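You operate a simulated robot arm through the tools that you are given. There is no shell and no other tool.

You are at the controls of a simulated robot arm. One attempt, no reset.

Task
Change the laser over to block 627: free the table, turn, lock, refocus.

The check looks at the end state, three seconds after you hand in, the way a careful person would. Anything else that was tipped, shoved, dropped, spilled or broken makes it a failure.

Robot
A 6-joint arm with a fingered hand, fixed in place. Base frame: the origin is on the floor under the middle of its stand, x ahead of it, y to its left, z up; the work surface is at about z = 720. Lengths are in mm, angles in degrees, forces in N, time in s.
With the tool pointing down near the work surface it reaches from about 140 to 860 mm from the base axis. Its first joint turns from -166.0 to 166.0 degrees. Payload 5 kg.
The TCP is the grasp point between the finger pads, 37 mm short of the fingertips. In the tool frame z runs along the fingers and y along their closing line. The gripper opens to 124 mm; its body begins 43 mm behind the TCP. The gripper is a hand of 3 fingers: y runs from the thumb to the fingers, the wrist lies at [-21, -125, -215] in the tool frame, and closing takes about 1.5 s.
Orientation is told as [roll, pitch, yaw] about the base's x, y, z axes, in that order, counted from this pose: with the fingers straight down and the wrist toward the robot, the tool's x, y and z point along [0, 1, 0], [1, 0, 0] and [0, 0, -1] of the base frame.

Tools
- The arm moves only by the tool servo_tool. Its argument "series" is a list that holds one entry, the list of rows, each a list of 7 numbers: the shift along the tool's x, y, z in units of 20 mm (1.0 is 20 mm), then the turn, a rotation vector about the tool's x, y, z in units of 8 degrees (1.0 is 8 degrees), then the finger opening in mm, from 0 to 124. In form: [[[tx, ty, tz, wx, wy, wz, grip], ...]]. A call has 1 to 20 rows; each row shifts and turns the commanded pose from where the row before left it, along the tool's axes as they then stand. A call with a number of a shift or a turn outside -1 to 1 is refused whole. Each row takes 0.2 s and may step no farther than 50 mm and 8.6 degrees from the row before; otherwise, or with a gripper value out of range, the whole call is refused. A pose out of reach is approached as far as the arm can. The call stops where the force on the tool passes 40 N (or 10 N more than at its start, if that is more) or the arm is blocked; 0.2 s more then pass. The fingers move at their own pace (about 72 mm/s each) and stop on an object; they squeeze with about 32 N. The grip force told is the motor's: it shows also when the fingers shut on nothing. Time passes only in rows, and 0.2 s behind the last, so rows that do not move let the fingers close. The reply holds the time, the measured pose of the TCP, the force on the tool along the base axes, the opening and the grip force, in the units named above and with some noise, with the torque about the TCP (base axes, N m) and any sound that the robot's microphone picked up.
- Cameras (640 x 400 px; columns grow to the right, rows downward): "scene" is fixed at [398.4, -650.7, 1285.5]; the picture's right is [0.96, -0.26, 0.00], its down [-0.09, -0.35, -0.93] and it looks along [0.24, 0.90, -0.36] (base axes); focal length 350 px, centre (320, 200). "wrist" rides on the gripper at [73, -104, -154] in the tool frame; the picture's right is [-0.83, 0.26, -0.49], its down [-0.51, -0.72, 0.47] and it looks along [-0.23, 0.64, 0.73] (tool axes); focal length 243 px, centre (320, 200). There is no depth. A picture from a camera that has moved, and an enlarged one, comes with that camera's place and axes in the base frame and with its lens.
- get_image(camera): a new picture of that camera. The clock stands still meanwhile.
- grasp_type(shape): the hand has 3 fingers and takes this shape, open, in about a second: jaw (thumb against the fingers, like two jaws); tri (thumb and two fingers); tip (a fingertip pinch); poke (one finger out to press); point (the index stretched); flat (the hand flat); cup (the hand cupped); fist (a fist). The gripper value then closes the fingers along that shape, each until it touches; the sizes above hold for jaw. It gives what a move gives, with no picture.
- inspect(camera, box): a new picture of the part [left, top, right, bottom] of that camera's present view, enlarged. The clock stands still meanwhile.
- close_job(): hands the job in; it is judged then, once.

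Places have to be worked out from the pictures, the camera data and where the tool is seen. Open the gripper and draw the arm clear of the work before you hand the job in, unless the task says otherwise.

The tools are called after "Request:" by a JSON object that holds its "fn" and its "kwargs". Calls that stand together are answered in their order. servo_tool: Moves the arm, as the interface text tells. Its arguments: {"type":"object","properties":{"series":{"type":"array","items":{"type":"array","items":{"type":"array","items":{"type":"number"}}}}},"required":["series"]} The other tools are called the same way: grasp_type (shape) gives the hand a shape; get_image (camera) takes a picture; inspect (camera, box) takes an enlarged picture of a part of a camera's view; close_job () hands the job in.

At the start:

```text
t: 0.0
position: [630.5, 396.0, 1164.2]
tcp_rot: [0.0, 0.0, 0.1]
contact_force: [-0.1, 0.2, -1.2]
ft_torque: [0.0, -0.02, 0.0]
width: 123.4
finger_force: 0.1
shape: jaw
```

scene: 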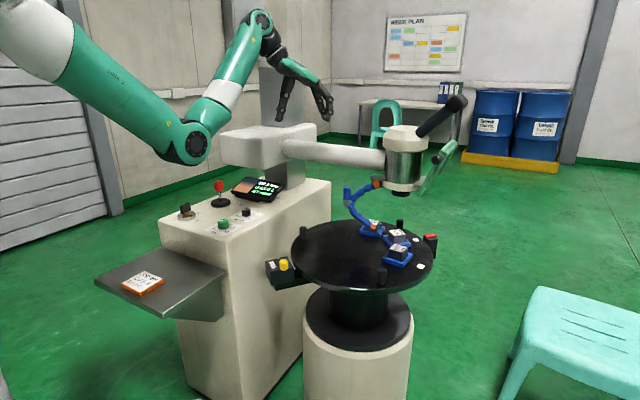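
wrist: 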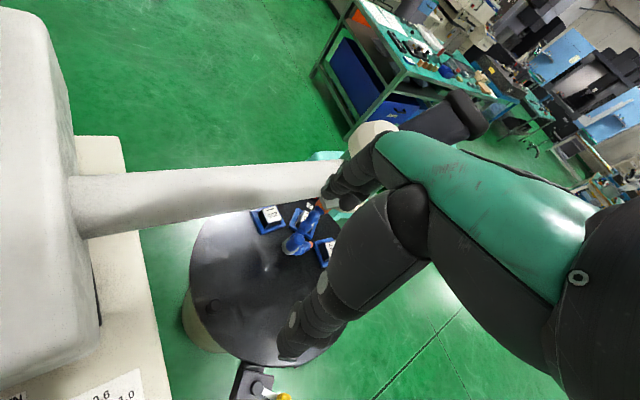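

The scene shows a laser marking station with a rotary table, a console with controls and a shelf with a card. I'll enlarge the important regions first to understand the controls.

Request:
{"fn": "inspect", "kwargs": {"camera": "scene", "box": [160, 160, 300, 248]}}

Request:
{"fn": "inspect", "kwargs": {"camera": "scene", "box": [260, 190, 450, 310]}}

Request:
{"fn": "inspect", "kwargs": {"camera": "scene", "box": [90, 240, 230, 328]}}

Request:
{"fn": "inspect", "kwargs": {"camera": "scene", "box": [330, 80, 490, 240]}}

Request:
{"fn": "inspect", "kwargs": {"camera": "scene", "box": [380, 8, 470, 78]}}

```text
4.55 times, centred on (230, 204) of scene
camera zoom: at [398.4, -650.7, 1285.5], right [0.96, -0.26, 0.0], down [-0.09, -0.35, -0.93], along [0.24, 0.9, -0.36], focal length 1589 px, centre (729, 182)
```

zoom: 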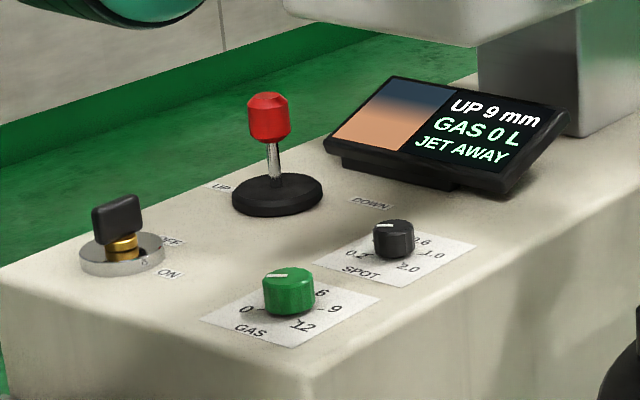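

```text
3.33 times, centred on (355, 250) of scene
camera zoom: at [398.4, -650.7, 1285.5], right [0.96, -0.26, 0.0], down [-0.09, -0.35, -0.93], along [0.24, 0.9, -0.36], focal length 1165 px, centre (203, 33)
```

zoom: 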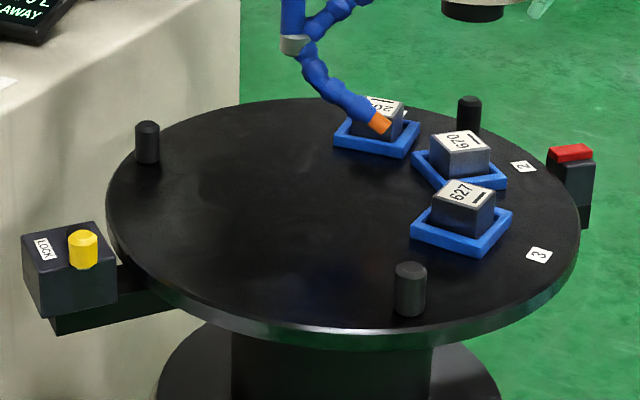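

```text
4.55 times, centred on (160, 284) of scene
camera zoom: at [398.4, -650.7, 1285.5], right [0.96, -0.26, 0.0], down [-0.09, -0.35, -0.93], along [0.24, 0.9, -0.36], focal length 1589 px, centre (1047, -182)
```

zoom: 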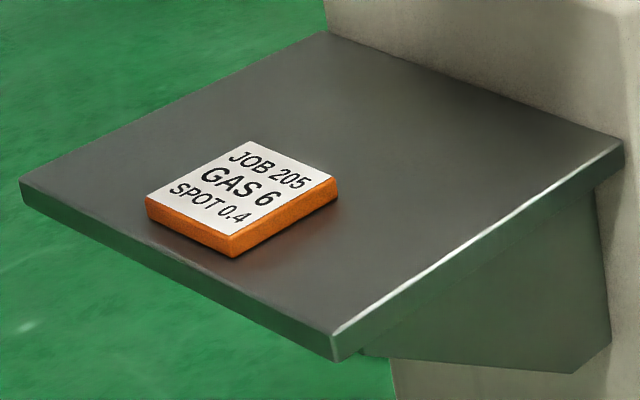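

```text
2.50 times, centred on (410, 160) of scene
camera zoom: at [398.4, -650.7, 1285.5], right [0.96, -0.26, 0.0], down [-0.09, -0.35, -0.93], along [0.24, 0.9, -0.36], focal length 874 px, centre (95, 300)
```

zoom: 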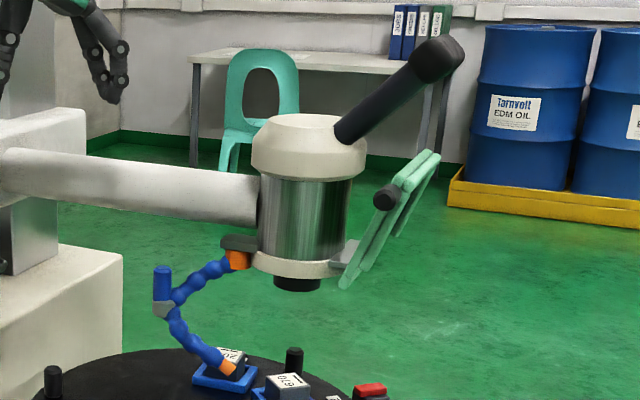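

```text
5.71 times, centred on (425, 43) of scene
camera zoom: at [398.4, -650.7, 1285.5], right [0.96, -0.26, 0.0], down [-0.09, -0.35, -0.93], along [0.24, 0.9, -0.36], focal length 1997 px, centre (-280, 1097)
```

zoom: 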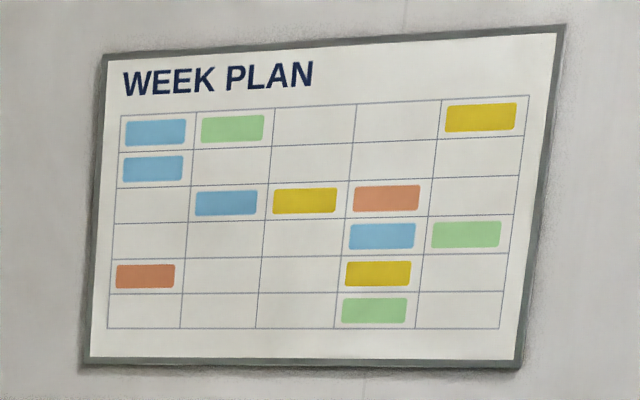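

Request:
{"fn": "inspect", "kwargs": {"camera": "scene", "box": [400, 220, 450, 270]}}

Request:
{"fn": "inspect", "kwargs": {"camera": "scene", "box": [255, 245, 325, 295]}}

Request:
{"fn": "inspect", "kwargs": {"camera": "scene", "box": [350, 210, 440, 275]}}

Request:
{"fn": "inspect", "kwargs": {"camera": "wrist", "box": [180, 190, 360, 400]}}

Request:
{"fn": "inspect", "kwargs": {"camera": "scene", "box": [220, 170, 290, 215]}}

```text
8.00 times, centred on (425, 245) of scene
camera zoom: at [398.4, -650.7, 1285.5], right [0.96, -0.26, 0.0], down [-0.09, -0.35, -0.93], along [0.24, 0.9, -0.36], focal length 2796 px, centre (-520, -160)
```

zoom: 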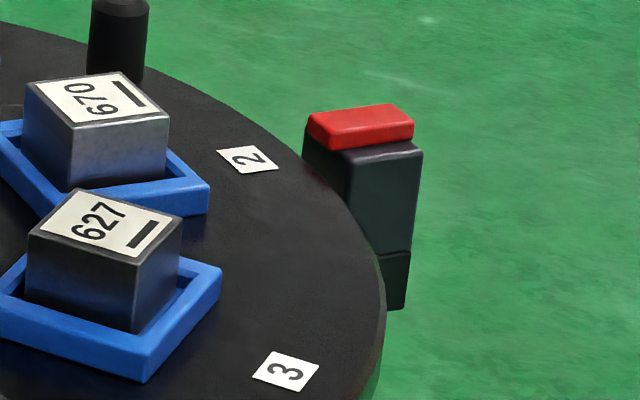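

```text
8.00 times, centred on (290, 270) of scene
camera zoom: at [398.4, -650.7, 1285.5], right [0.96, -0.26, 0.0], down [-0.09, -0.35, -0.93], along [0.24, 0.9, -0.36], focal length 2796 px, centre (560, -360)
```

zoom: 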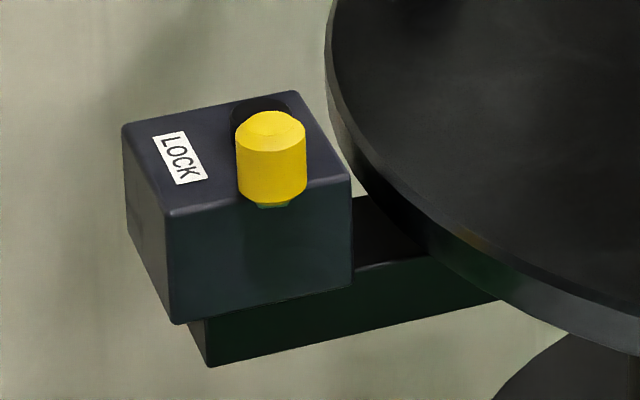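

```text
6.15 times, centred on (395, 242) of scene
camera zoom: at [398.4, -650.7, 1285.5], right [0.96, -0.26, 0.0], down [-0.09, -0.35, -0.93], along [0.24, 0.9, -0.36], focal length 2151 px, centre (-142, -62)
```

zoom: 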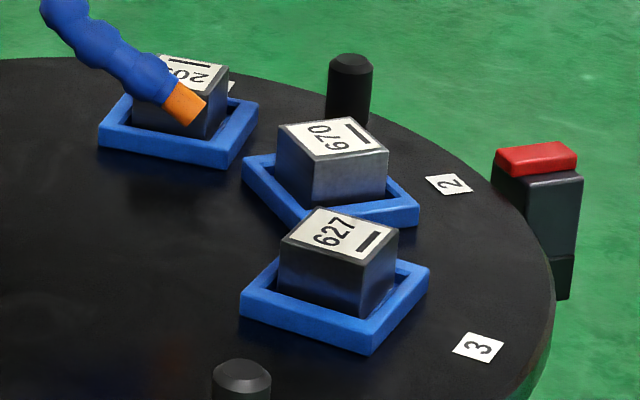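

```text
1.90 times, centred on (270, 295) of wrist
camera zoom: at [525.9, 468.1, 1316.9], right [0.26, -0.83, 0.49], down [-0.72, -0.51, -0.47], along [0.64, -0.23, -0.73], focal length 462 px, centre (415, 19)
```

zoom: 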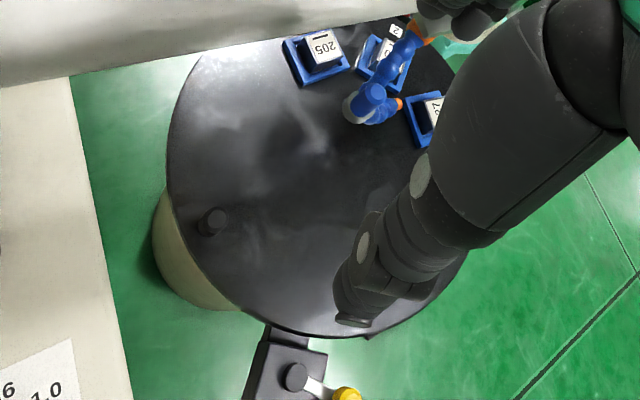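

```text
8.89 times, centred on (255, 192) of scene
camera zoom: at [398.4, -650.7, 1285.5], right [0.96, -0.26, 0.0], down [-0.09, -0.35, -0.93], along [0.24, 0.9, -0.36], focal length 3107 px, centre (898, 267)
```

zoom: 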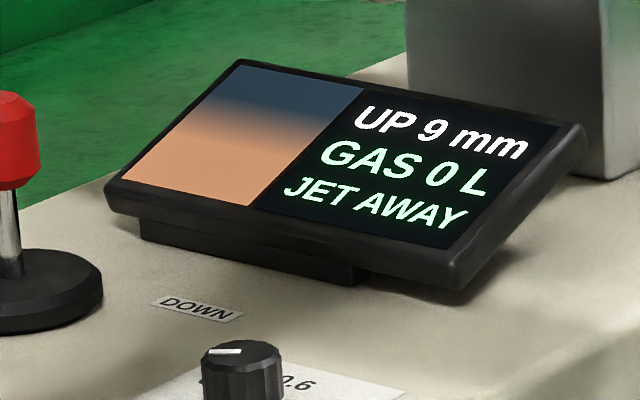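

The lock appears to be a swing lever with a yellow knob near (527, 218, 750). The turntable centre is near (798, 305, 720) with three posts, and the red focus stick is near (353, 632, 868). I'll move the hand toward the lock, keeping it well above, for a closer wrist view.

Request:
{"fn": "servo_tool", "kwargs": {"series": [[[-0.55, -0.38, 1, 0, 0, 0, 123], [-0.55, -0.38, 1, 0, 0, 0, 123], [-0.55, -0.38, 1, 0, 0, 0, 123], [-0.55, -0.38, 1, 0, 0, 0, 123], [-0.55, -0.38, 1, 0, 0, 0, 123], [-0.55, -0.38, 1, 0, 0, 0, 123], [-0.55, -0.38, 1, 0, 0, 0, 123], [-0.55, -0.38, 1, 0, 0, 0, 123], [-0.55, -0.38, 0.5, 0, 0, 0, 123], [-0.55, -0.38, 0.5, 0, 0, 0, 123]]]}}

Request:
{"fn": "get_image", "kwargs": {"camera": "wrist"}}

Request:
{"fn": "get_image", "kwargs": {"camera": "scene"}}

```text
t: 2.2
position: [555.5, 284.2, 983.5]
tcp_rot: [-0.1, 0.0, 0.1]
contact_force: [0.2, 0.7, 0.4]
ft_torque: [-0.03, 0.01, 0.04]
width: 123.5
finger_force: 0.0
shape: jaw
```

```text
taken
camera wrist: at [450.6, 357.2, 1136.5], right [0.26, -0.83, 0.49], down [-0.72, -0.51, -0.47], along [0.64, -0.23, -0.73], focal length 243 px, centre (320, 200)
```

wrist: 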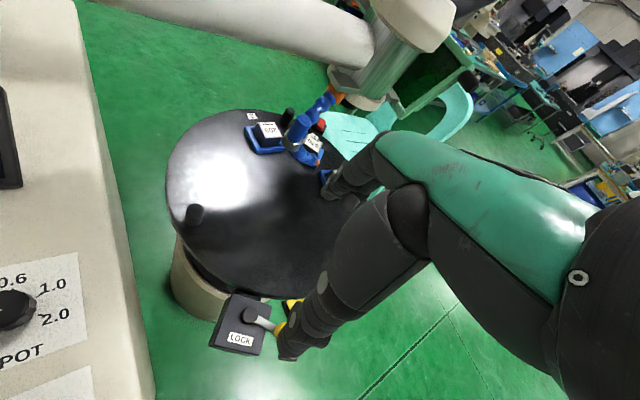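

```text
taken
```

scene: 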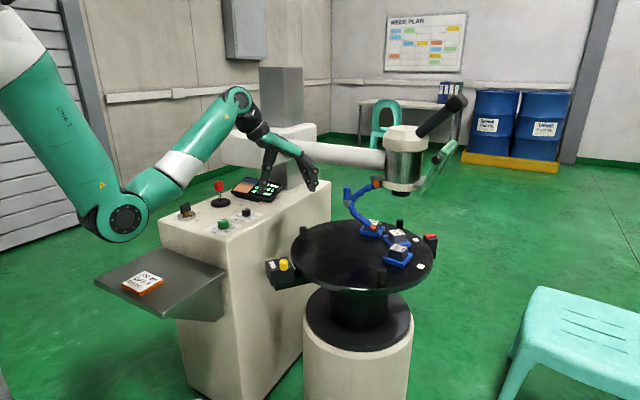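

Request:
{"fn": "inspect", "kwargs": {"camera": "wrist", "box": [190, 270, 340, 370]}}

Request:
{"fn": "inspect", "kwargs": {"camera": "wrist", "box": [160, 60, 400, 220]}}

Request:
{"fn": "inspect", "kwargs": {"camera": "scene", "box": [220, 90, 340, 220]}}

```text
4.00 times, centred on (265, 320) of wrist
camera zoom: at [450.6, 357.2, 1136.5], right [0.26, -0.83, 0.49], down [-0.72, -0.51, -0.47], along [0.64, -0.23, -0.73], focal length 970 px, centre (540, -280)
```

zoom: 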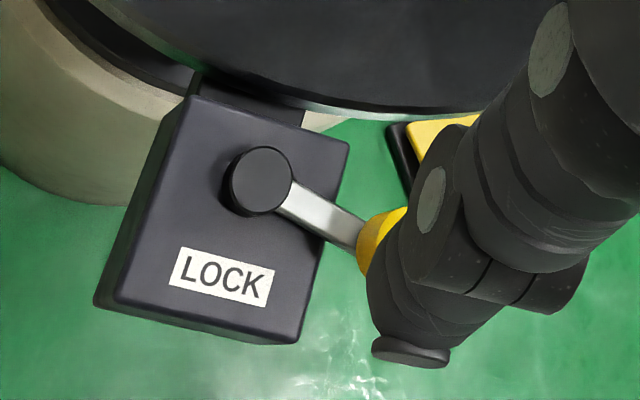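

```text
2.50 times, centred on (280, 140) of wrist
camera zoom: at [450.6, 357.2, 1136.5], right [0.26, -0.83, 0.49], down [-0.72, -0.51, -0.47], along [0.64, -0.23, -0.73], focal length 606 px, centre (420, 350)
```

zoom: 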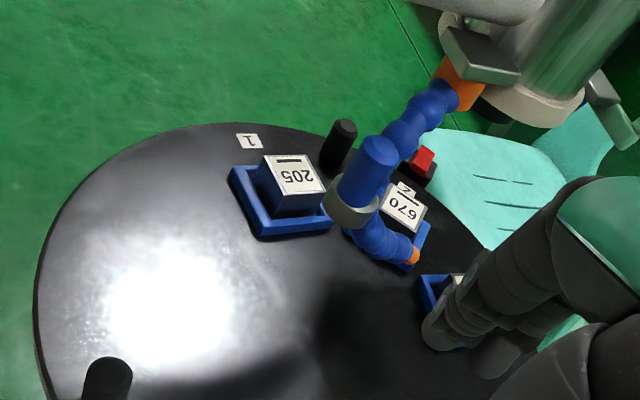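

```text
3.08 times, centred on (280, 155) of scene
camera zoom: at [398.4, -650.7, 1285.5], right [0.96, -0.26, 0.0], down [-0.09, -0.35, -0.93], along [0.24, 0.9, -0.36], focal length 1076 px, centre (443, 338)
```

zoom: 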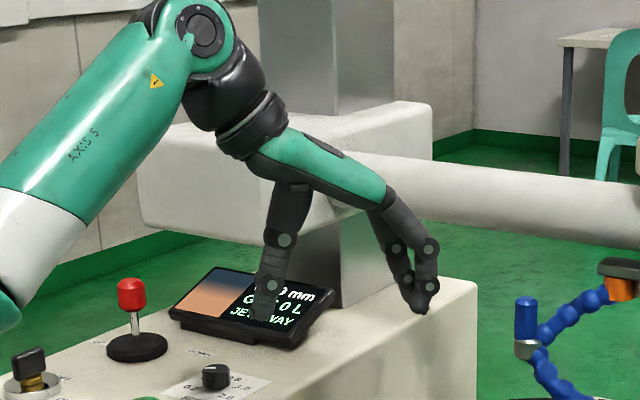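

The lock box top spans about x 480–555, y 235–305. Its lever runs from a black pivot at about (527, 278) toward −y and ends in the yellow knob. I'll shift toward −y and lower slightly so the fingers don't hide it.

Request:
{"fn": "servo_tool", "kwargs": {"series": [[[-1, -0.3, 0.5, 0, 0, 0, 123], [-1, -0.3, 0.5, 0, 0, 0, 123], [-1, -0.3, 0.5, 0, 0, 0, 123], [-0.5, 0, 0.5, 0, 0, 0, 123], [0, 0, 0, 0, 0, 0, 123]]]}}

Request:
{"fn": "get_image", "kwargs": {"camera": "wrist"}}

Request:
{"fn": "inspect", "kwargs": {"camera": "wrist", "box": [150, 230, 350, 355]}}

Request:
{"fn": "inspect", "kwargs": {"camera": "wrist", "box": [120, 40, 320, 220]}}

```text
t: 3.4
position: [537.2, 214.6, 940.5]
tcp_rot: [0.0, 0.0, 0.1]
contact_force: [0.3, -0.2, -0.5]
ft_torque: [0.03, 0.0, 0.02]
width: 123.3
finger_force: 0.0
shape: jaw
```

```text
taken
camera wrist: at [432.8, 288.0, 1095.4], right [0.26, -0.83, 0.49], down [-0.72, -0.51, -0.47], along [0.64, -0.23, -0.73], focal length 243 px, centre (320, 200)
```

wrist: 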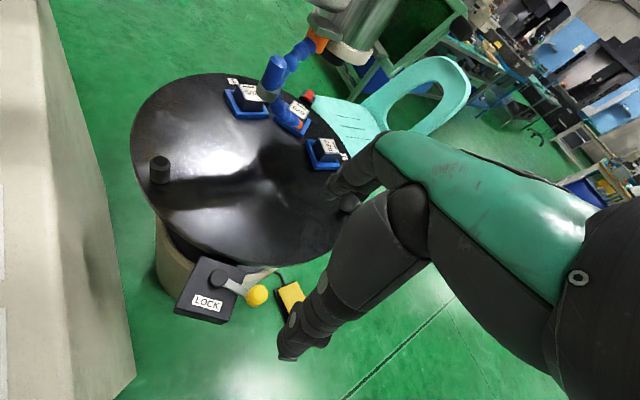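

```text
3.20 times, centred on (250, 292) of wrist
camera zoom: at [432.8, 288.0, 1095.4], right [0.26, -0.83, 0.49], down [-0.72, -0.51, -0.47], along [0.64, -0.23, -0.73], focal length 776 px, centre (544, -96)
```

zoom: 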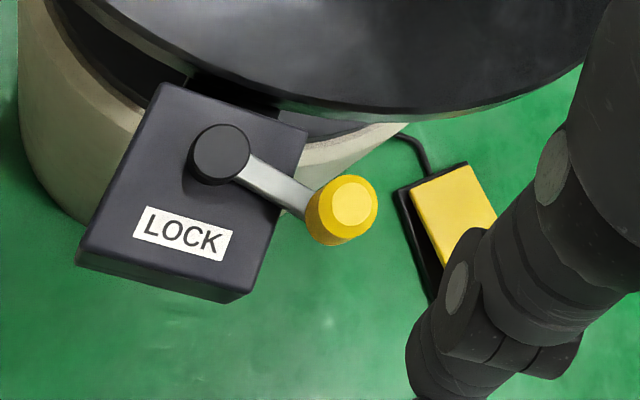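

```text
2.22 times, centred on (220, 130) of wrist
camera zoom: at [432.8, 288.0, 1095.4], right [0.26, -0.83, 0.49], down [-0.72, -0.51, -0.47], along [0.64, -0.23, -0.73], focal length 539 px, centre (542, 356)
```

zoom: 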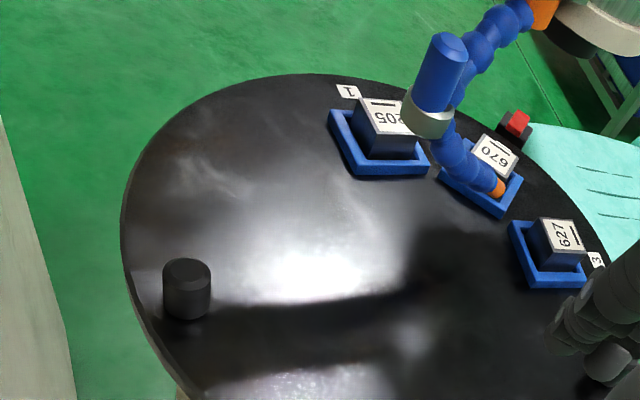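

Triangulating gives the yellow knob as a vertical cylinder at about (527, 217), z 730–764, with the pivot at (533, 272). The table top is about z 720 with its centre at (798, 305), and post A is at (631, 427). The blocks sit about 50° apart: 670 is under the head, 627 is at −50°, so the table needs about +50° CCW. I'll come down above the knob with a narrower opening.

Request:
{"fn": "servo_tool", "kwargs": {"series": [[[0.024, -0.107, 0.9, 0, 0, 0, 80], [0.024, -0.107, 0.9, 0, 0, 0, 80], [0.024, -0.107, 0.9, 0, 0, 0, 80], [0.024, -0.107, 0.9, 0, 0, 0, 80], [0.024, -0.107, 0.9, 0, 0, 0, 80], [0, 0, 0, 0, 0, 0, 80]]]}}

Request:
{"fn": "get_image", "kwargs": {"camera": "wrist"}}

Request:
{"fn": "inspect", "kwargs": {"camera": "scene", "box": [230, 160, 340, 300]}}

Request:
{"fn": "inspect", "kwargs": {"camera": "wrist", "box": [220, 200, 380, 380]}}

```text
t: 4.8
position: [527.5, 217.4, 854.4]
tcp_rot: [0.0, 0.1, 0.1]
contact_force: [-0.3, 0.8, 0.4]
ft_torque: [0.0, 0.0, -0.01]
width: 80.2
finger_force: 0.0
shape: jaw
```

```text
taken
camera wrist: at [422.3, 290.6, 1007.2], right [0.26, -0.83, 0.49], down [-0.72, -0.51, -0.47], along [0.64, -0.23, -0.73], focal length 243 px, centre (320, 200)
```

wrist: 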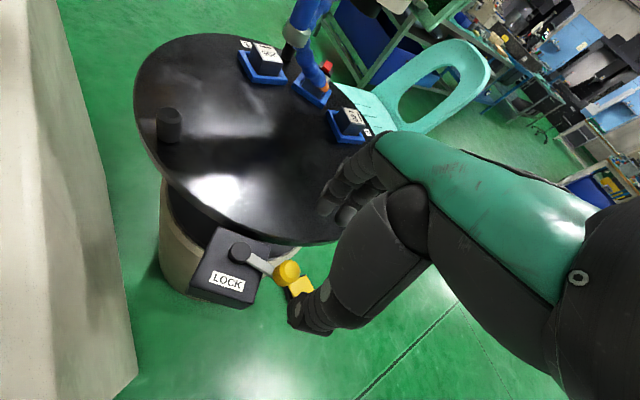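

```text
2.86 times, centred on (285, 230) of scene
camera zoom: at [398.4, -650.7, 1285.5], right [0.96, -0.26, 0.0], down [-0.09, -0.35, -0.93], along [0.24, 0.9, -0.36], focal length 999 px, centre (420, 114)
```

zoom: 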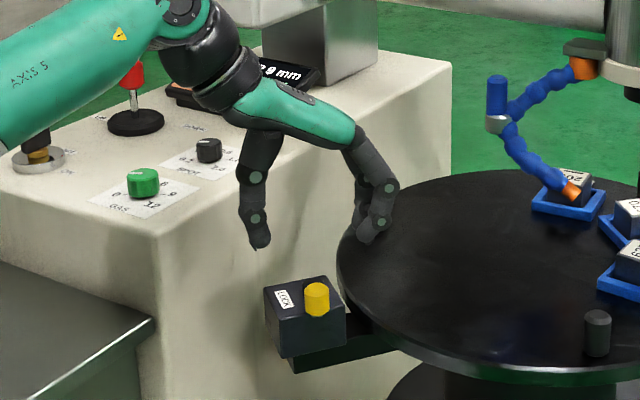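

```text
2.22 times, centred on (300, 290) of wrist
camera zoom: at [422.3, 290.6, 1007.2], right [0.26, -0.83, 0.49], down [-0.72, -0.51, -0.47], along [0.64, -0.23, -0.73], focal length 539 px, centre (364, 0)
```

zoom: 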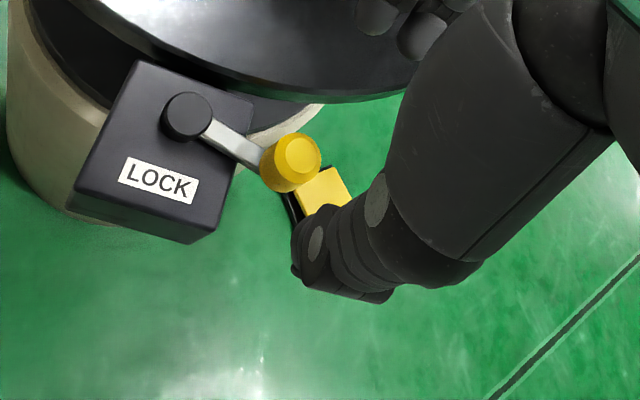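

The TCP is right over the knob at (527.7, 218). I'll descend so the fingertips surround it at z about 737, above the box and table tops.

Request:
{"fn": "servo_tool", "kwargs": {"series": [[[0, 0, 1, 0, 0, 0, 80], [0, 0, 1, 0, 0, 0, 80], [0, 0, 1, 0, 0, 0, 80], [0.02, 0, 1, 0, 0, 0, 80], [0, 0, 0, 0, 0, 0, 80]]]}}

Request:
{"fn": "get_image", "kwargs": {"camera": "wrist"}}

Request:
{"fn": "inspect", "kwargs": {"camera": "scene", "box": [230, 180, 340, 300]}}

```text
t: 6.0
position: [527.6, 219.9, 772.7]
tcp_rot: [0.1, 0.0, 0.1]
contact_force: [-0.1, -0.5, 0.5]
ft_torque: [-0.04, 0.0, -0.01]
width: 80.4
finger_force: 0.0
shape: jaw
```

```text
taken
camera wrist: at [423.0, 291.5, 926.4], right [0.26, -0.83, 0.49], down [-0.72, -0.51, -0.47], along [0.64, -0.23, -0.73], focal length 243 px, centre (320, 200)
```

wrist: 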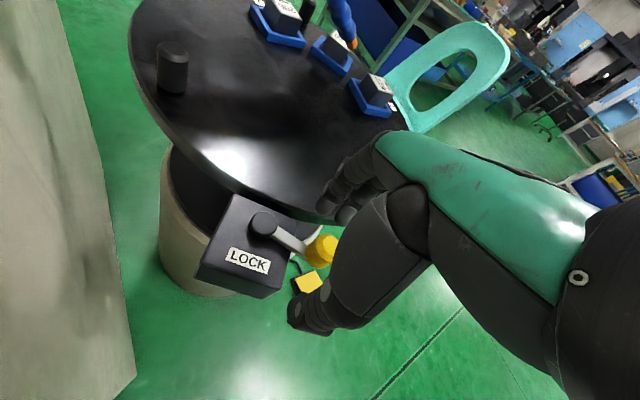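

```text
3.33 times, centred on (285, 240) of scene
camera zoom: at [398.4, -650.7, 1285.5], right [0.96, -0.26, 0.0], down [-0.09, -0.35, -0.93], along [0.24, 0.9, -0.36], focal length 1165 px, centre (437, 67)
```

zoom: 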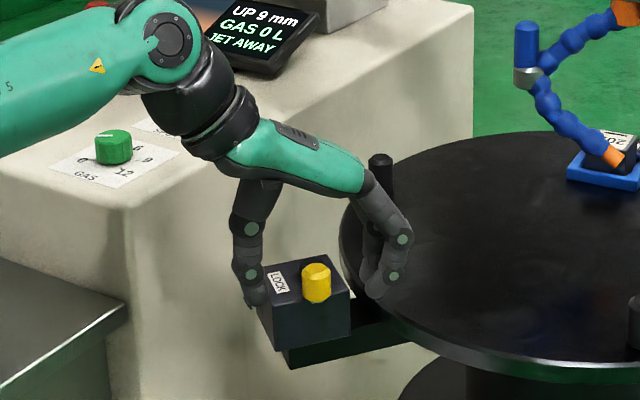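

No contact so far, and the knob sits centred between thumb and fingers. I'll close on it.

Request:
{"fn": "servo_tool", "kwargs": {"series": [[[0, 0, 0, 0, 0, 0, 40], [0, 0, 0, 0, 0, 0, 30], [0, 0, 0, 0, 0, 0, 20], [0, 0, 0, 0, 0, 0, 10], [0, 0, 0, 0, 0, 0, 10], [0, 0, 0, 0, 0, 0, 10]]]}}

Request:
{"fn": "get_image", "kwargs": {"camera": "wrist"}}

Request:
{"fn": "inspect", "kwargs": {"camera": "scene", "box": [230, 180, 340, 300]}}

```text
t: 7.4
position: [527.8, 218.5, 772.8]
tcp_rot: [0.0, 0.0, 0.2]
contact_force: [-1.1, 1.8, -3.5]
ft_torque: [0.06, -0.02, 0.03]
width: 15.6
finger_force: 31.6
shape: jaw
```

```text
taken
camera wrist: at [422.9, 291.5, 926.5], right [0.26, -0.83, 0.49], down [-0.72, -0.51, -0.47], along [0.64, -0.23, -0.73], focal length 243 px, centre (320, 200)
```

wrist: 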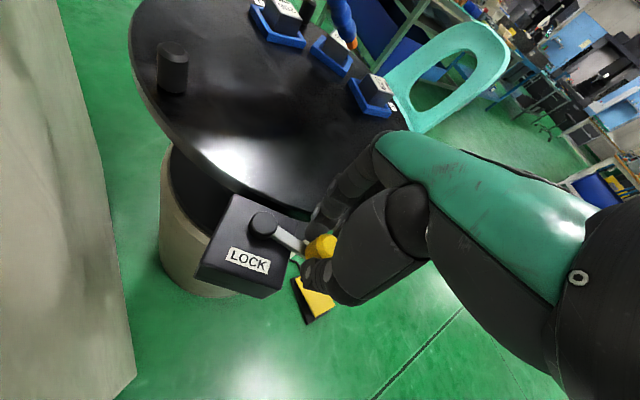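

```text
3.33 times, centred on (285, 240) of scene
camera zoom: at [398.4, -650.7, 1285.5], right [0.96, -0.26, 0.0], down [-0.09, -0.35, -0.93], along [0.24, 0.9, -0.36], focal length 1165 px, centre (437, 67)
```

zoom: 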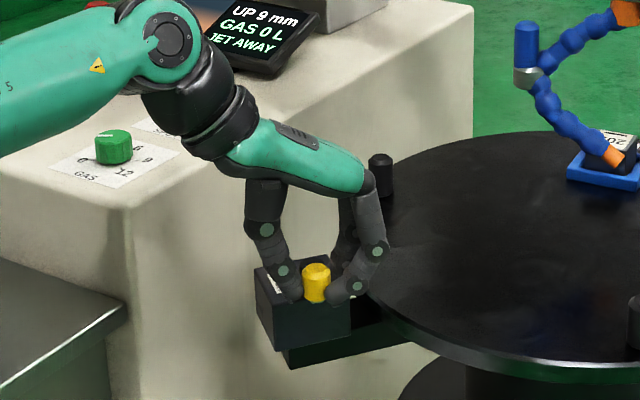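

The knob is gripped at 31.6 N. I'll test which way the lever swings with a small nudge toward −x and watch the force.

Request:
{"fn": "servo_tool", "kwargs": {"series": [[[0, -0.15, 0, 0, 0, 0, 10], [0, -0.15, 0, 0, 0, 0, 10], [0, -0.15, 0, 0, 0, 0, 10]]]}}

Request:
{"fn": "inspect", "kwargs": {"camera": "wrist", "box": [180, 170, 360, 320]}}

```text
t: 8.2
position: [517.8, 218.1, 773.0]
tcp_rot: [0.0, -0.1, 0.0]
contact_force: [3.6, 6.2, -5.5]
ft_torque: [0.15, -0.18, -0.08]
width: 15.0
finger_force: 32.0
shape: jaw
```

```text
2.67 times, centred on (270, 245) of wrist
camera zoom: at [413.0, 291.2, 926.7], right [0.26, -0.83, 0.49], down [-0.72, -0.51, -0.47], along [0.64, -0.23, -0.73], focal length 647 px, centre (453, 80)
```

zoom: 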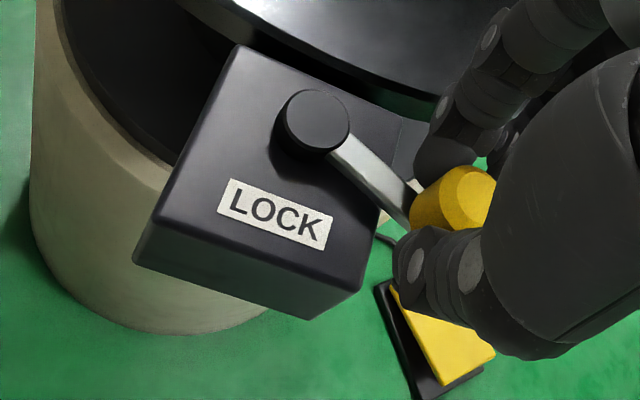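

The lever follows toward −x with little resistance. I'll continue along the arc about the pivot, rotating the hand with it, a few steps at a time.

Request:
{"fn": "servo_tool", "kwargs": {"series": [[[0.133, -0.363, 0, 0, 0, 1, 10], [0.133, -0.363, 0, 0, 0, 1, 10], [0.133, -0.363, 0, 0, 0, 1, 10]]]}}

Request:
{"fn": "inspect", "kwargs": {"camera": "wrist", "box": [160, 150, 360, 320]}}

Request:
{"fn": "inspect", "kwargs": {"camera": "scene", "box": [230, 180, 340, 300]}}

```text
t: 9.0
position: [497.8, 228.1, 773.3]
tcp_rot: [-0.1, 0.0, -24.1]
contact_force: [5.9, 7.5, -7.0]
ft_torque: [0.07, -0.23, 0.02]
width: 14.6
finger_force: 31.7
shape: jaw
```

```text
2.35 times, centred on (260, 235) of wrist
camera zoom: at [431.9, 337.8, 926.8], right [-0.1, -0.86, 0.49], down [-0.87, -0.17, -0.47], along [0.49, -0.47, -0.73], focal length 571 px, centre (461, 118)
```

zoom: 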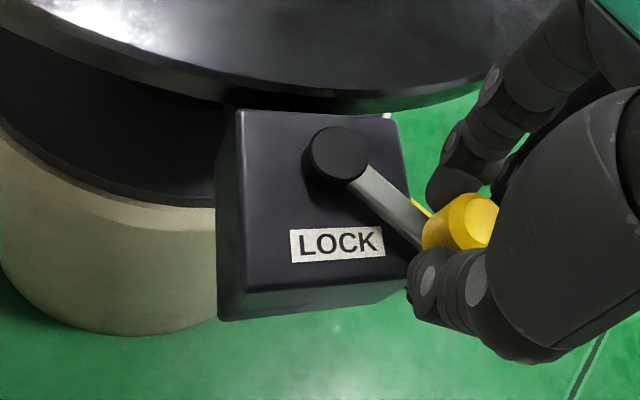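

```text
3.33 times, centred on (285, 240) of scene
camera zoom: at [398.4, -650.7, 1285.5], right [0.96, -0.26, 0.0], down [-0.09, -0.35, -0.93], along [0.24, 0.9, -0.36], focal length 1165 px, centre (437, 67)
```

zoom: 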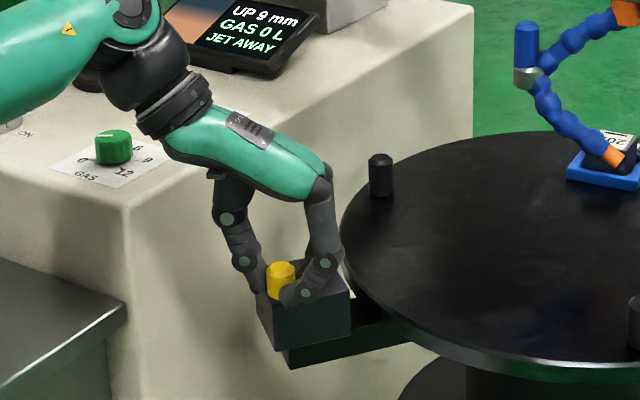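

The remaining force points purely inward toward the pivot, so my arc radius is slightly large. I'll tighten it and keep swinging.

Request:
{"fn": "servo_tool", "kwargs": {"series": [[[0.18, -0.35, 0, 0, 0, 1, 10], [0.17, -0.35, 0, 0, 0, 1, 10], [0.15, -0.355, 0, 0, 0, 1, 10]]]}}

Request:
{"fn": "inspect", "kwargs": {"camera": "wrist", "box": [160, 150, 360, 320]}}

```text
t: 9.8
position: [483.6, 247.8, 771.4]
tcp_rot: [-0.1, -0.1, -48.1]
contact_force: [2.2, -2.9, -2.6]
ft_torque: [-0.12, -0.09, -0.06]
width: 15.0
finger_force: 31.8
shape: jaw
```

```text
2.35 times, centred on (260, 235) of wrist
camera zoom: at [467.7, 374.1, 926.6], right [-0.44, -0.75, 0.49], down [-0.86, 0.2, -0.47], along [0.26, -0.63, -0.73], focal length 571 px, centre (461, 118)
```

zoom: 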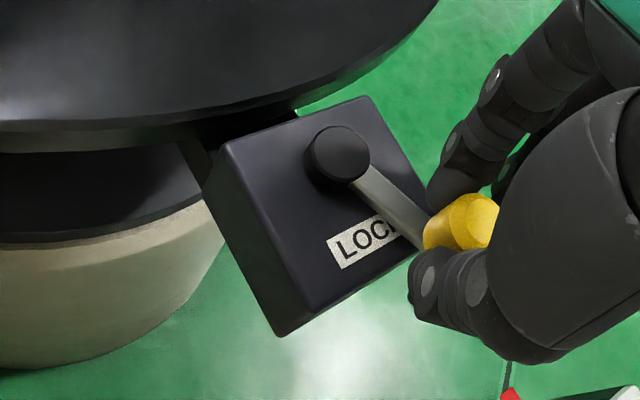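

Request:
{"fn": "get_image", "kwargs": {"camera": "scene"}}

Request:
{"fn": "servo_tool", "kwargs": {"series": [[[0.13, -0.355, 0, 0, 0, 1, 10], [0.13, -0.355, 0, 0, 0, 1, 10]]]}}

Request:
{"fn": "inspect", "kwargs": {"camera": "wrist", "box": [160, 150, 360, 320]}}

Request:
{"fn": "get_image", "kwargs": {"camera": "scene"}}

```text
taken
```

scene: 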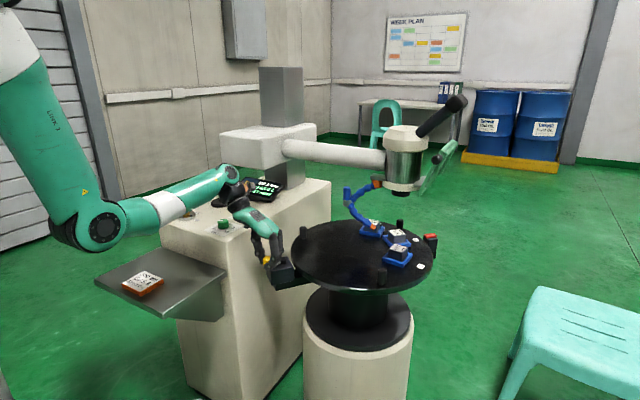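

```text
t: 10.4
position: [480.5, 260.3, 773.1]
tcp_rot: [0.0, -0.5, -64.3]
contact_force: [13.0, -32.6, 7.4]
ft_torque: [-1.34, -0.53, 0.1]
width: 15.8
finger_force: 31.7
shape: jaw
```

```text
2.35 times, centred on (260, 235) of wrist
camera zoom: at [500.3, 385.8, 927.0], right [-0.64, -0.59, 0.49], down [-0.77, 0.43, -0.48], along [0.07, -0.68, -0.73], focal length 571 px, centre (461, 118)
```

zoom: 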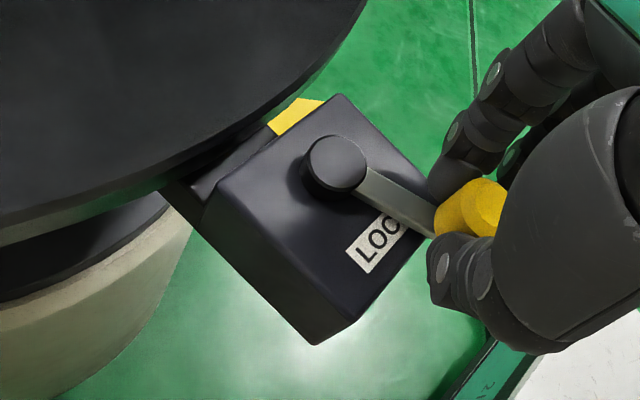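

```text
taken
```

scene: 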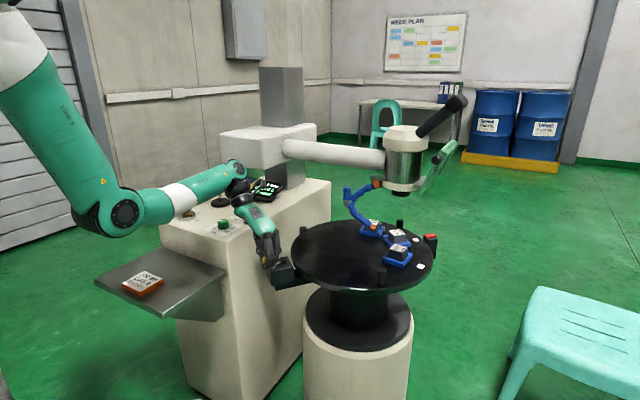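

The force jumped to 33 N after about 62° of swing, so the lever has hit its stop. I'll ease off a little, open the fingers, rise, and check the lever stays there.

Request:
{"fn": "servo_tool", "kwargs": {"series": [[[-0.1, 0.28, 0, 0, 0, 0, 10], [0, 0, 0, 0, 0, 0, 40], [0, 0, 0, 0, 0, 0, 70], [0, 0, 0, 0, 0, 0, 70], [0, 0, -1, 0, 0, 0, 70], [0, 0, -1, 0, 0, 0, 70], [0, 0, -1, 0, 0, 0, 70], [0, 0, -1, 0, 0, 0, 70]]]}}

Request:
{"fn": "get_image", "kwargs": {"camera": "wrist"}}

Request:
{"fn": "inspect", "kwargs": {"camera": "scene", "box": [220, 170, 340, 300]}}

```text
t: 12.2
position: [480.2, 257.0, 852.6]
tcp_rot: [0.1, 0.0, -64.0]
contact_force: [-0.2, -0.3, 0.6]
ft_torque: [-0.02, 0.0, 0.01]
width: 69.4
finger_force: 0.1
shape: jaw
```

```text
taken
camera wrist: at [499.4, 383.0, 1006.0], right [-0.63, -0.6, 0.49], down [-0.77, 0.42, -0.47], along [0.07, -0.68, -0.73], focal length 243 px, centre (320, 200)
```

wrist: 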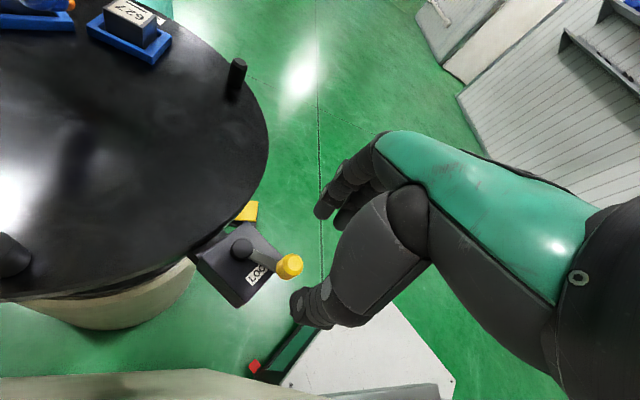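

```text
3.08 times, centred on (280, 235) of scene
camera zoom: at [398.4, -650.7, 1285.5], right [0.96, -0.26, 0.0], down [-0.09, -0.35, -0.93], along [0.24, 0.9, -0.36], focal length 1076 px, centre (443, 92)
```

zoom: 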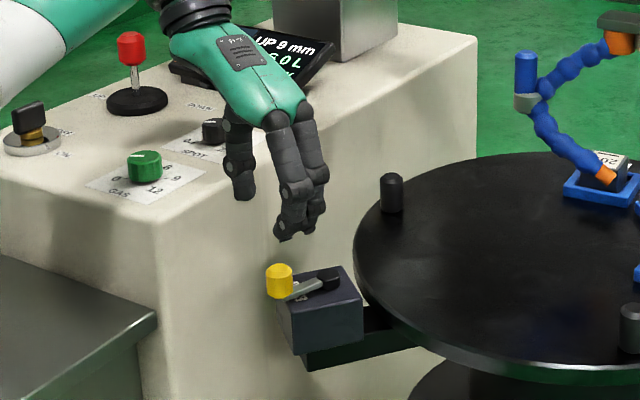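

The lever stays at its new position and the hand is clear. I'll go over post A near (631, 427), turning the hand to about yaw 56 so its closing line lies along the turning direction.

Request:
{"fn": "servo_tool", "kwargs": {"series": [[[0.679, -0.292, -0.1, 0, 0, -1, 80], [0.713, -0.194, -0.1, 0, 0, -1, 80], [0.734, -0.093, -0.1, 0, 0, -1, 80], [0.74, 0.01, -0.1, 0, 0, -1, 80], [0.731, 0.113, -0.1, 0, 0, -1, 80], [0.709, 0.213, -0.1, 0, 0, -1, 80], [0.671, 0.309, -0.1, 0, 0, -1, 80], [0.621, 0.4, -0.1, 0, 0, -1, 80], [0.56, 0.483, -0.1, 0, 0, -1, 80], [0.487, 0.556, -0.1, 0, 0, -1, 80], [0.405, 0.619, -0.1, 0, 0, -1, 80], [0.315, 0.669, -0.1, 0, 0, -1, 80], [0.219, 0.707, -0.1, 0, 0, -1, 80], [0.118, 0.73, -0.1, 0, 0, -1, 80], [0.016, 0.739, -0.1, 0, 0, -1, 80], [0, 0, 0, 0, 0, 0, 80]]]}}

Request:
{"fn": "get_image", "kwargs": {"camera": "wrist"}}

Request:
{"fn": "get_image", "kwargs": {"camera": "scene"}}

```text
t: 15.6
position: [626.9, 425.8, 881.6]
tcp_rot: [-0.1, 0.1, 56.2]
contact_force: [-0.5, 0.0, 0.5]
ft_torque: [0.02, 0.04, 0.0]
width: 79.8
finger_force: 0.0
shape: jaw
```

```text
taken
camera wrist: at [507.8, 379.9, 1036.4], right [0.84, -0.24, 0.49], down [0.02, -0.88, -0.47], along [0.55, 0.4, -0.73], focal length 243 px, centre (320, 200)
```

wrist: 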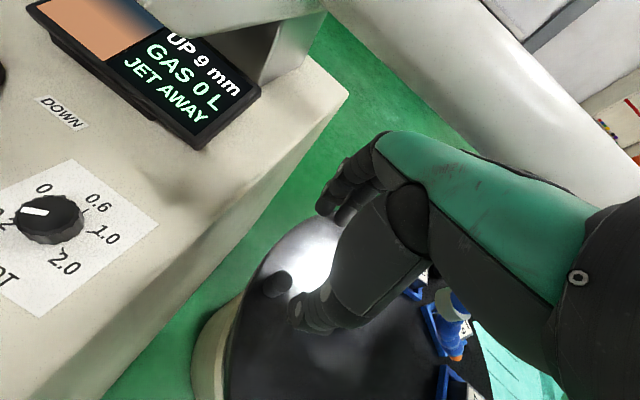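

```text
taken
```

scene: 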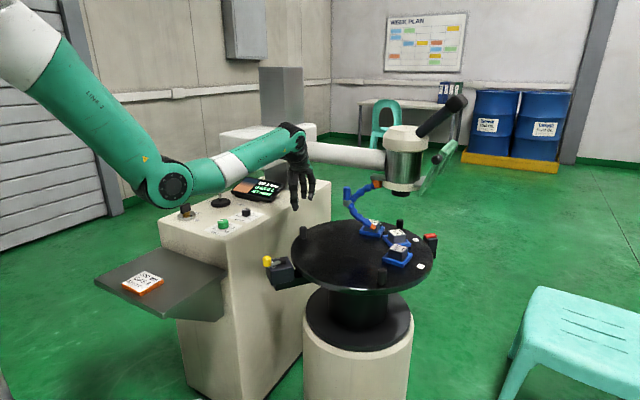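

Request:
{"fn": "inspect", "kwargs": {"camera": "wrist", "box": [220, 230, 360, 350]}}

```text
3.33 times, centred on (290, 290) of wrist
camera zoom: at [507.8, 379.9, 1036.4], right [0.84, -0.24, 0.49], down [0.02, -0.88, -0.47], along [0.55, 0.4, -0.73], focal length 809 px, centre (420, -100)
```

zoom: 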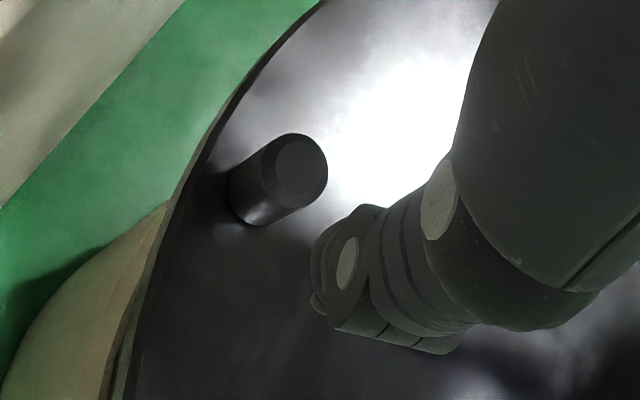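

Post A's top works out to about (633, 424, 757). I'll descend over it so the fingertips stop at about z 731, just above the table.

Request:
{"fn": "servo_tool", "kwargs": {"series": [[[-0.054, 0.018, 0.94, 0, 0, 0, 80], [-0.054, 0.018, 0.94, 0, 0, 0, 80], [-0.054, 0.018, 0.94, 0, 0, 0, 80], [-0.054, 0.018, 0.94, 0, 0, 0, 80], [-0.054, 0.018, 0.94, 0, 0, 0, 80], [0, 0, 0, 0, 0, 0, 80]]]}}

Request:
{"fn": "get_image", "kwargs": {"camera": "wrist"}}

Request:
{"fn": "inspect", "kwargs": {"camera": "scene", "box": [230, 160, 370, 290]}}

```text
t: 17.0
position: [630.4, 422.9, 788.8]
tcp_rot: [0.0, -0.1, 56.0]
contact_force: [0.3, -0.2, 0.1]
ft_torque: [0.0, -0.01, 0.01]
width: 79.5
finger_force: 0.0
shape: jaw
```

```text
taken
camera wrist: at [512.0, 378.6, 942.6], right [0.83, -0.25, 0.49], down [0.02, -0.88, -0.47], along [0.55, 0.4, -0.73], focal length 243 px, centre (320, 200)
```

wrist: 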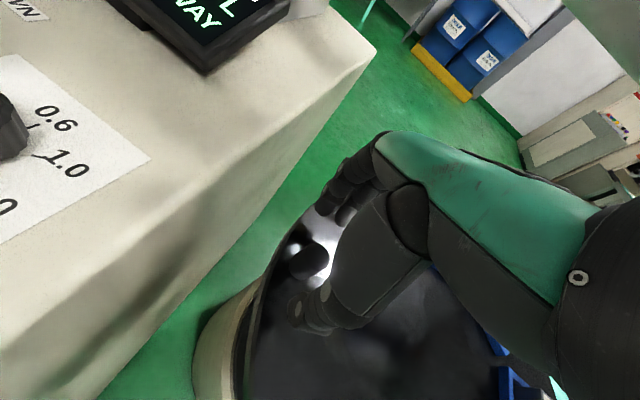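

```text
3.08 times, centred on (300, 225) of scene
camera zoom: at [398.4, -650.7, 1285.5], right [0.96, -0.26, 0.0], down [-0.09, -0.35, -0.93], along [0.24, 0.9, -0.36], focal length 1076 px, centre (382, 123)
```

zoom: 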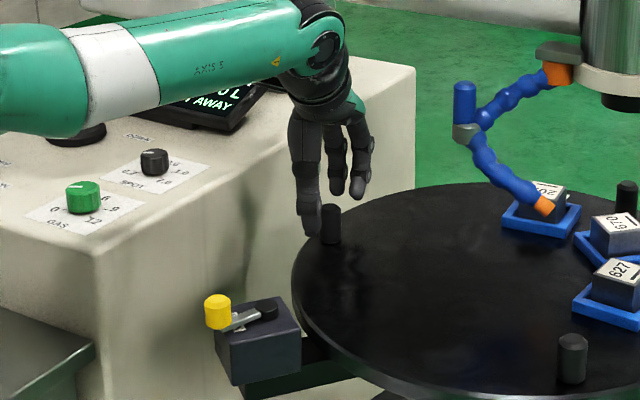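

Request:
{"fn": "inspect", "kwargs": {"camera": "wrist", "box": [250, 190, 390, 340]}}

```text
2.67 times, centred on (320, 265) of wrist
camera zoom: at [512.0, 378.6, 942.6], right [0.83, -0.25, 0.49], down [0.02, -0.88, -0.47], along [0.55, 0.4, -0.73], focal length 647 px, centre (320, 27)
```

zoom: 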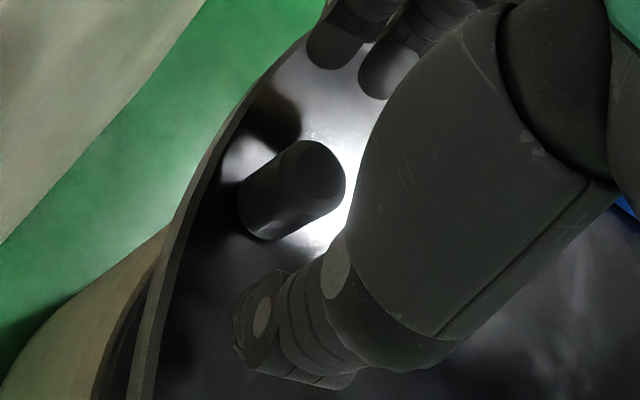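

The post top is at (635, 423). I'll shift about 4.5 mm in x, lower to TCP z of about 768, and close.

Request:
{"fn": "servo_tool", "kwargs": {"series": [[[-0.187, 0.126, 0.5, 0, 0, 0, 80], [0, 0, 0.55, 0, 0, 0, 80], [0, 0, 0, 0, 0, 0, 60], [0, 0, 0, 0, 0, 0, 40], [0, 0, 0, 0, 0, 0, 20], [0, 0, 0, 0, 0, 0, 10], [0, 0, 0, 0, 0, 0, 10], [0, 0, 0, 0, 0, 0, 10]]]}}

Request:
{"fn": "inspect", "kwargs": {"camera": "wrist", "box": [250, 190, 390, 340]}}

Request:
{"fn": "inspect", "kwargs": {"camera": "scene", "box": [270, 180, 350, 260]}}

```text
t: 18.8
position: [634.6, 423.4, 768.8]
tcp_rot: [0.1, 0.0, 56.1]
contact_force: [-0.1, -4.5, -1.5]
ft_torque: [-0.09, -0.01, -0.03]
width: 12.7
finger_force: 32.1
shape: jaw
```

```text
2.67 times, centred on (320, 265) of wrist
camera zoom: at [516.7, 378.3, 921.6], right [0.84, -0.25, 0.49], down [0.02, -0.88, -0.47], along [0.55, 0.4, -0.73], focal length 647 px, centre (320, 27)
```

zoom: 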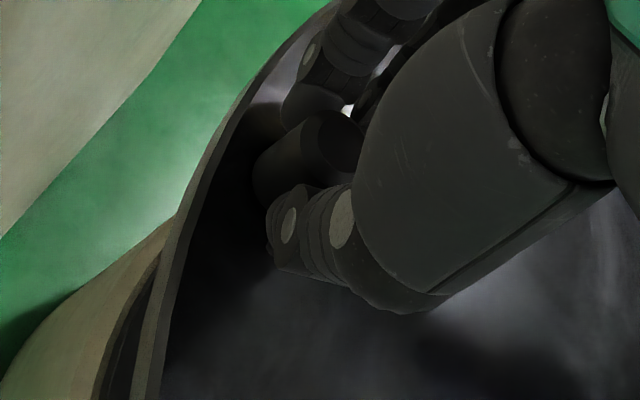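

```text
5.00 times, centred on (310, 220) of scene
camera zoom: at [398.4, -650.7, 1285.5], right [0.96, -0.26, 0.0], down [-0.09, -0.35, -0.93], along [0.24, 0.9, -0.36], focal length 1748 px, centre (370, 100)
```

zoom: 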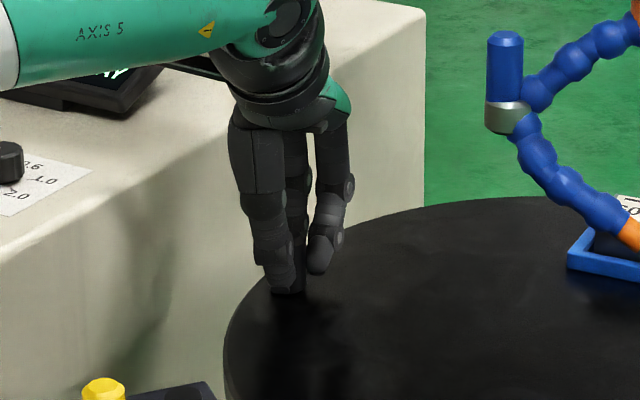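

The post is gripped. As a test I'll push it a few millimetres along the CCW tangent and check whether the table is free.

Request:
{"fn": "servo_tool", "kwargs": {"series": [[[0, -0.18, 0, 0, 0, -0.125, 10], [0, -0.18, 0, 0, 0, -0.125, 10], [0, 0, 0, 0, 0, 0, 10]]]}}

Request:
{"fn": "inspect", "kwargs": {"camera": "scene", "box": [350, 210, 440, 275]}}

```text
t: 19.6
position: [631.6, 417.4, 767.7]
tcp_rot: [0.0, 0.1, 58.0]
contact_force: [1.6, 2.2, -7.2]
ft_torque: [0.13, -0.05, -0.03]
width: 12.3
finger_force: 31.6
shape: jaw
```

```text
6.15 times, centred on (395, 242) of scene
camera zoom: at [398.4, -650.7, 1285.5], right [0.96, -0.26, 0.0], down [-0.09, -0.35, -0.93], along [0.24, 0.9, -0.36], focal length 2151 px, centre (-142, -62)
```

zoom: 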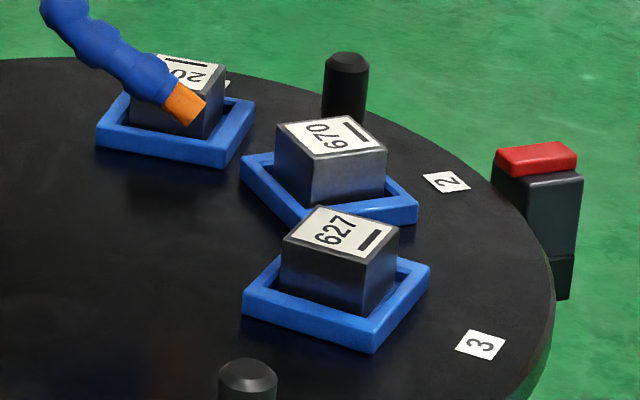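

The table moved about 2° with only a few newtons, so it is free. I'll continue along the arc about (801, 305) in 4° rows, rotating the hand with it and watching radial forces.

Request:
{"fn": "servo_tool", "kwargs": {"series": [[[-0.006, -0.712, 0, 0, 0, -0.5, 10], [-0.006, -0.712, 0, 0, 0, -0.5, 10], [-0.006, -0.712, 0, 0, 0, -0.5, 10]]]}}

Request:
{"fn": "get_image", "kwargs": {"camera": "scene"}}

Request:
{"fn": "inspect", "kwargs": {"camera": "scene", "box": [260, 180, 450, 300]}}

```text
t: 20.4
position: [610.5, 379.5, 768.3]
tcp_rot: [0.0, 0.1, 70.2]
contact_force: [0.2, -1.6, -5.6]
ft_torque: [0.02, -0.02, 0.01]
width: 11.8
finger_force: 32.3
shape: jaw
```

```text
taken
```

scene: 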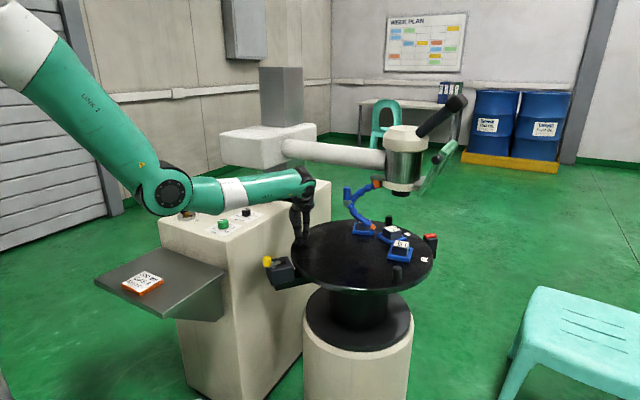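

```text
3.33 times, centred on (355, 240) of scene
camera zoom: at [398.4, -650.7, 1285.5], right [0.96, -0.26, 0.0], down [-0.09, -0.35, -0.93], along [0.24, 0.9, -0.36], focal length 1165 px, centre (203, 67)
```

zoom: 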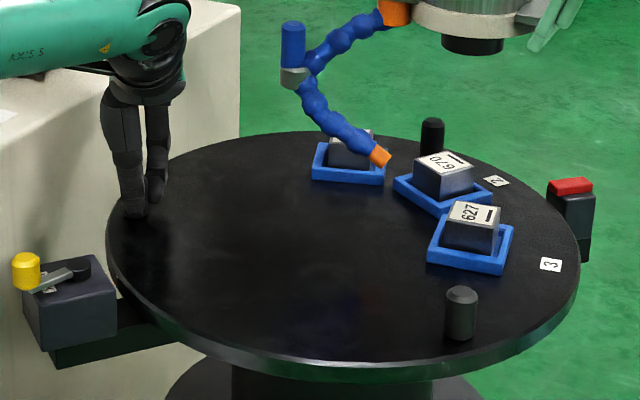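

The table turns smoothly with low forces, about 14° so far. I'll continue another 16°.

Request:
{"fn": "servo_tool", "kwargs": {"series": [[[-0.006, -0.712, 0, 0, 0, -0.5, 10], [-0.006, -0.712, 0, 0, 0, -0.5, 10], [-0.006, -0.712, 0, 0, 0, -0.5, 10], [-0.006, -0.712, 0, 0, 0, -0.5, 10]]]}}

Request:
{"fn": "inspect", "kwargs": {"camera": "scene", "box": [260, 180, 450, 300]}}

```text
t: 21.4
position: [597.7, 324.4, 768.6]
tcp_rot: [-0.1, 0.1, 86.2]
contact_force: [0.1, -1.1, -8.6]
ft_torque: [0.07, 0.02, 0.03]
width: 11.5
finger_force: 31.9
shape: jaw
```

```text
3.33 times, centred on (355, 240) of scene
camera zoom: at [398.4, -650.7, 1285.5], right [0.96, -0.26, 0.0], down [-0.09, -0.35, -0.93], along [0.24, 0.9, -0.36], focal length 1165 px, centre (203, 67)
```

zoom: 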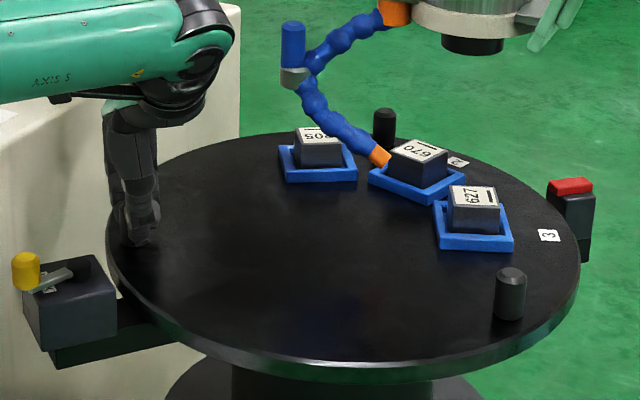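

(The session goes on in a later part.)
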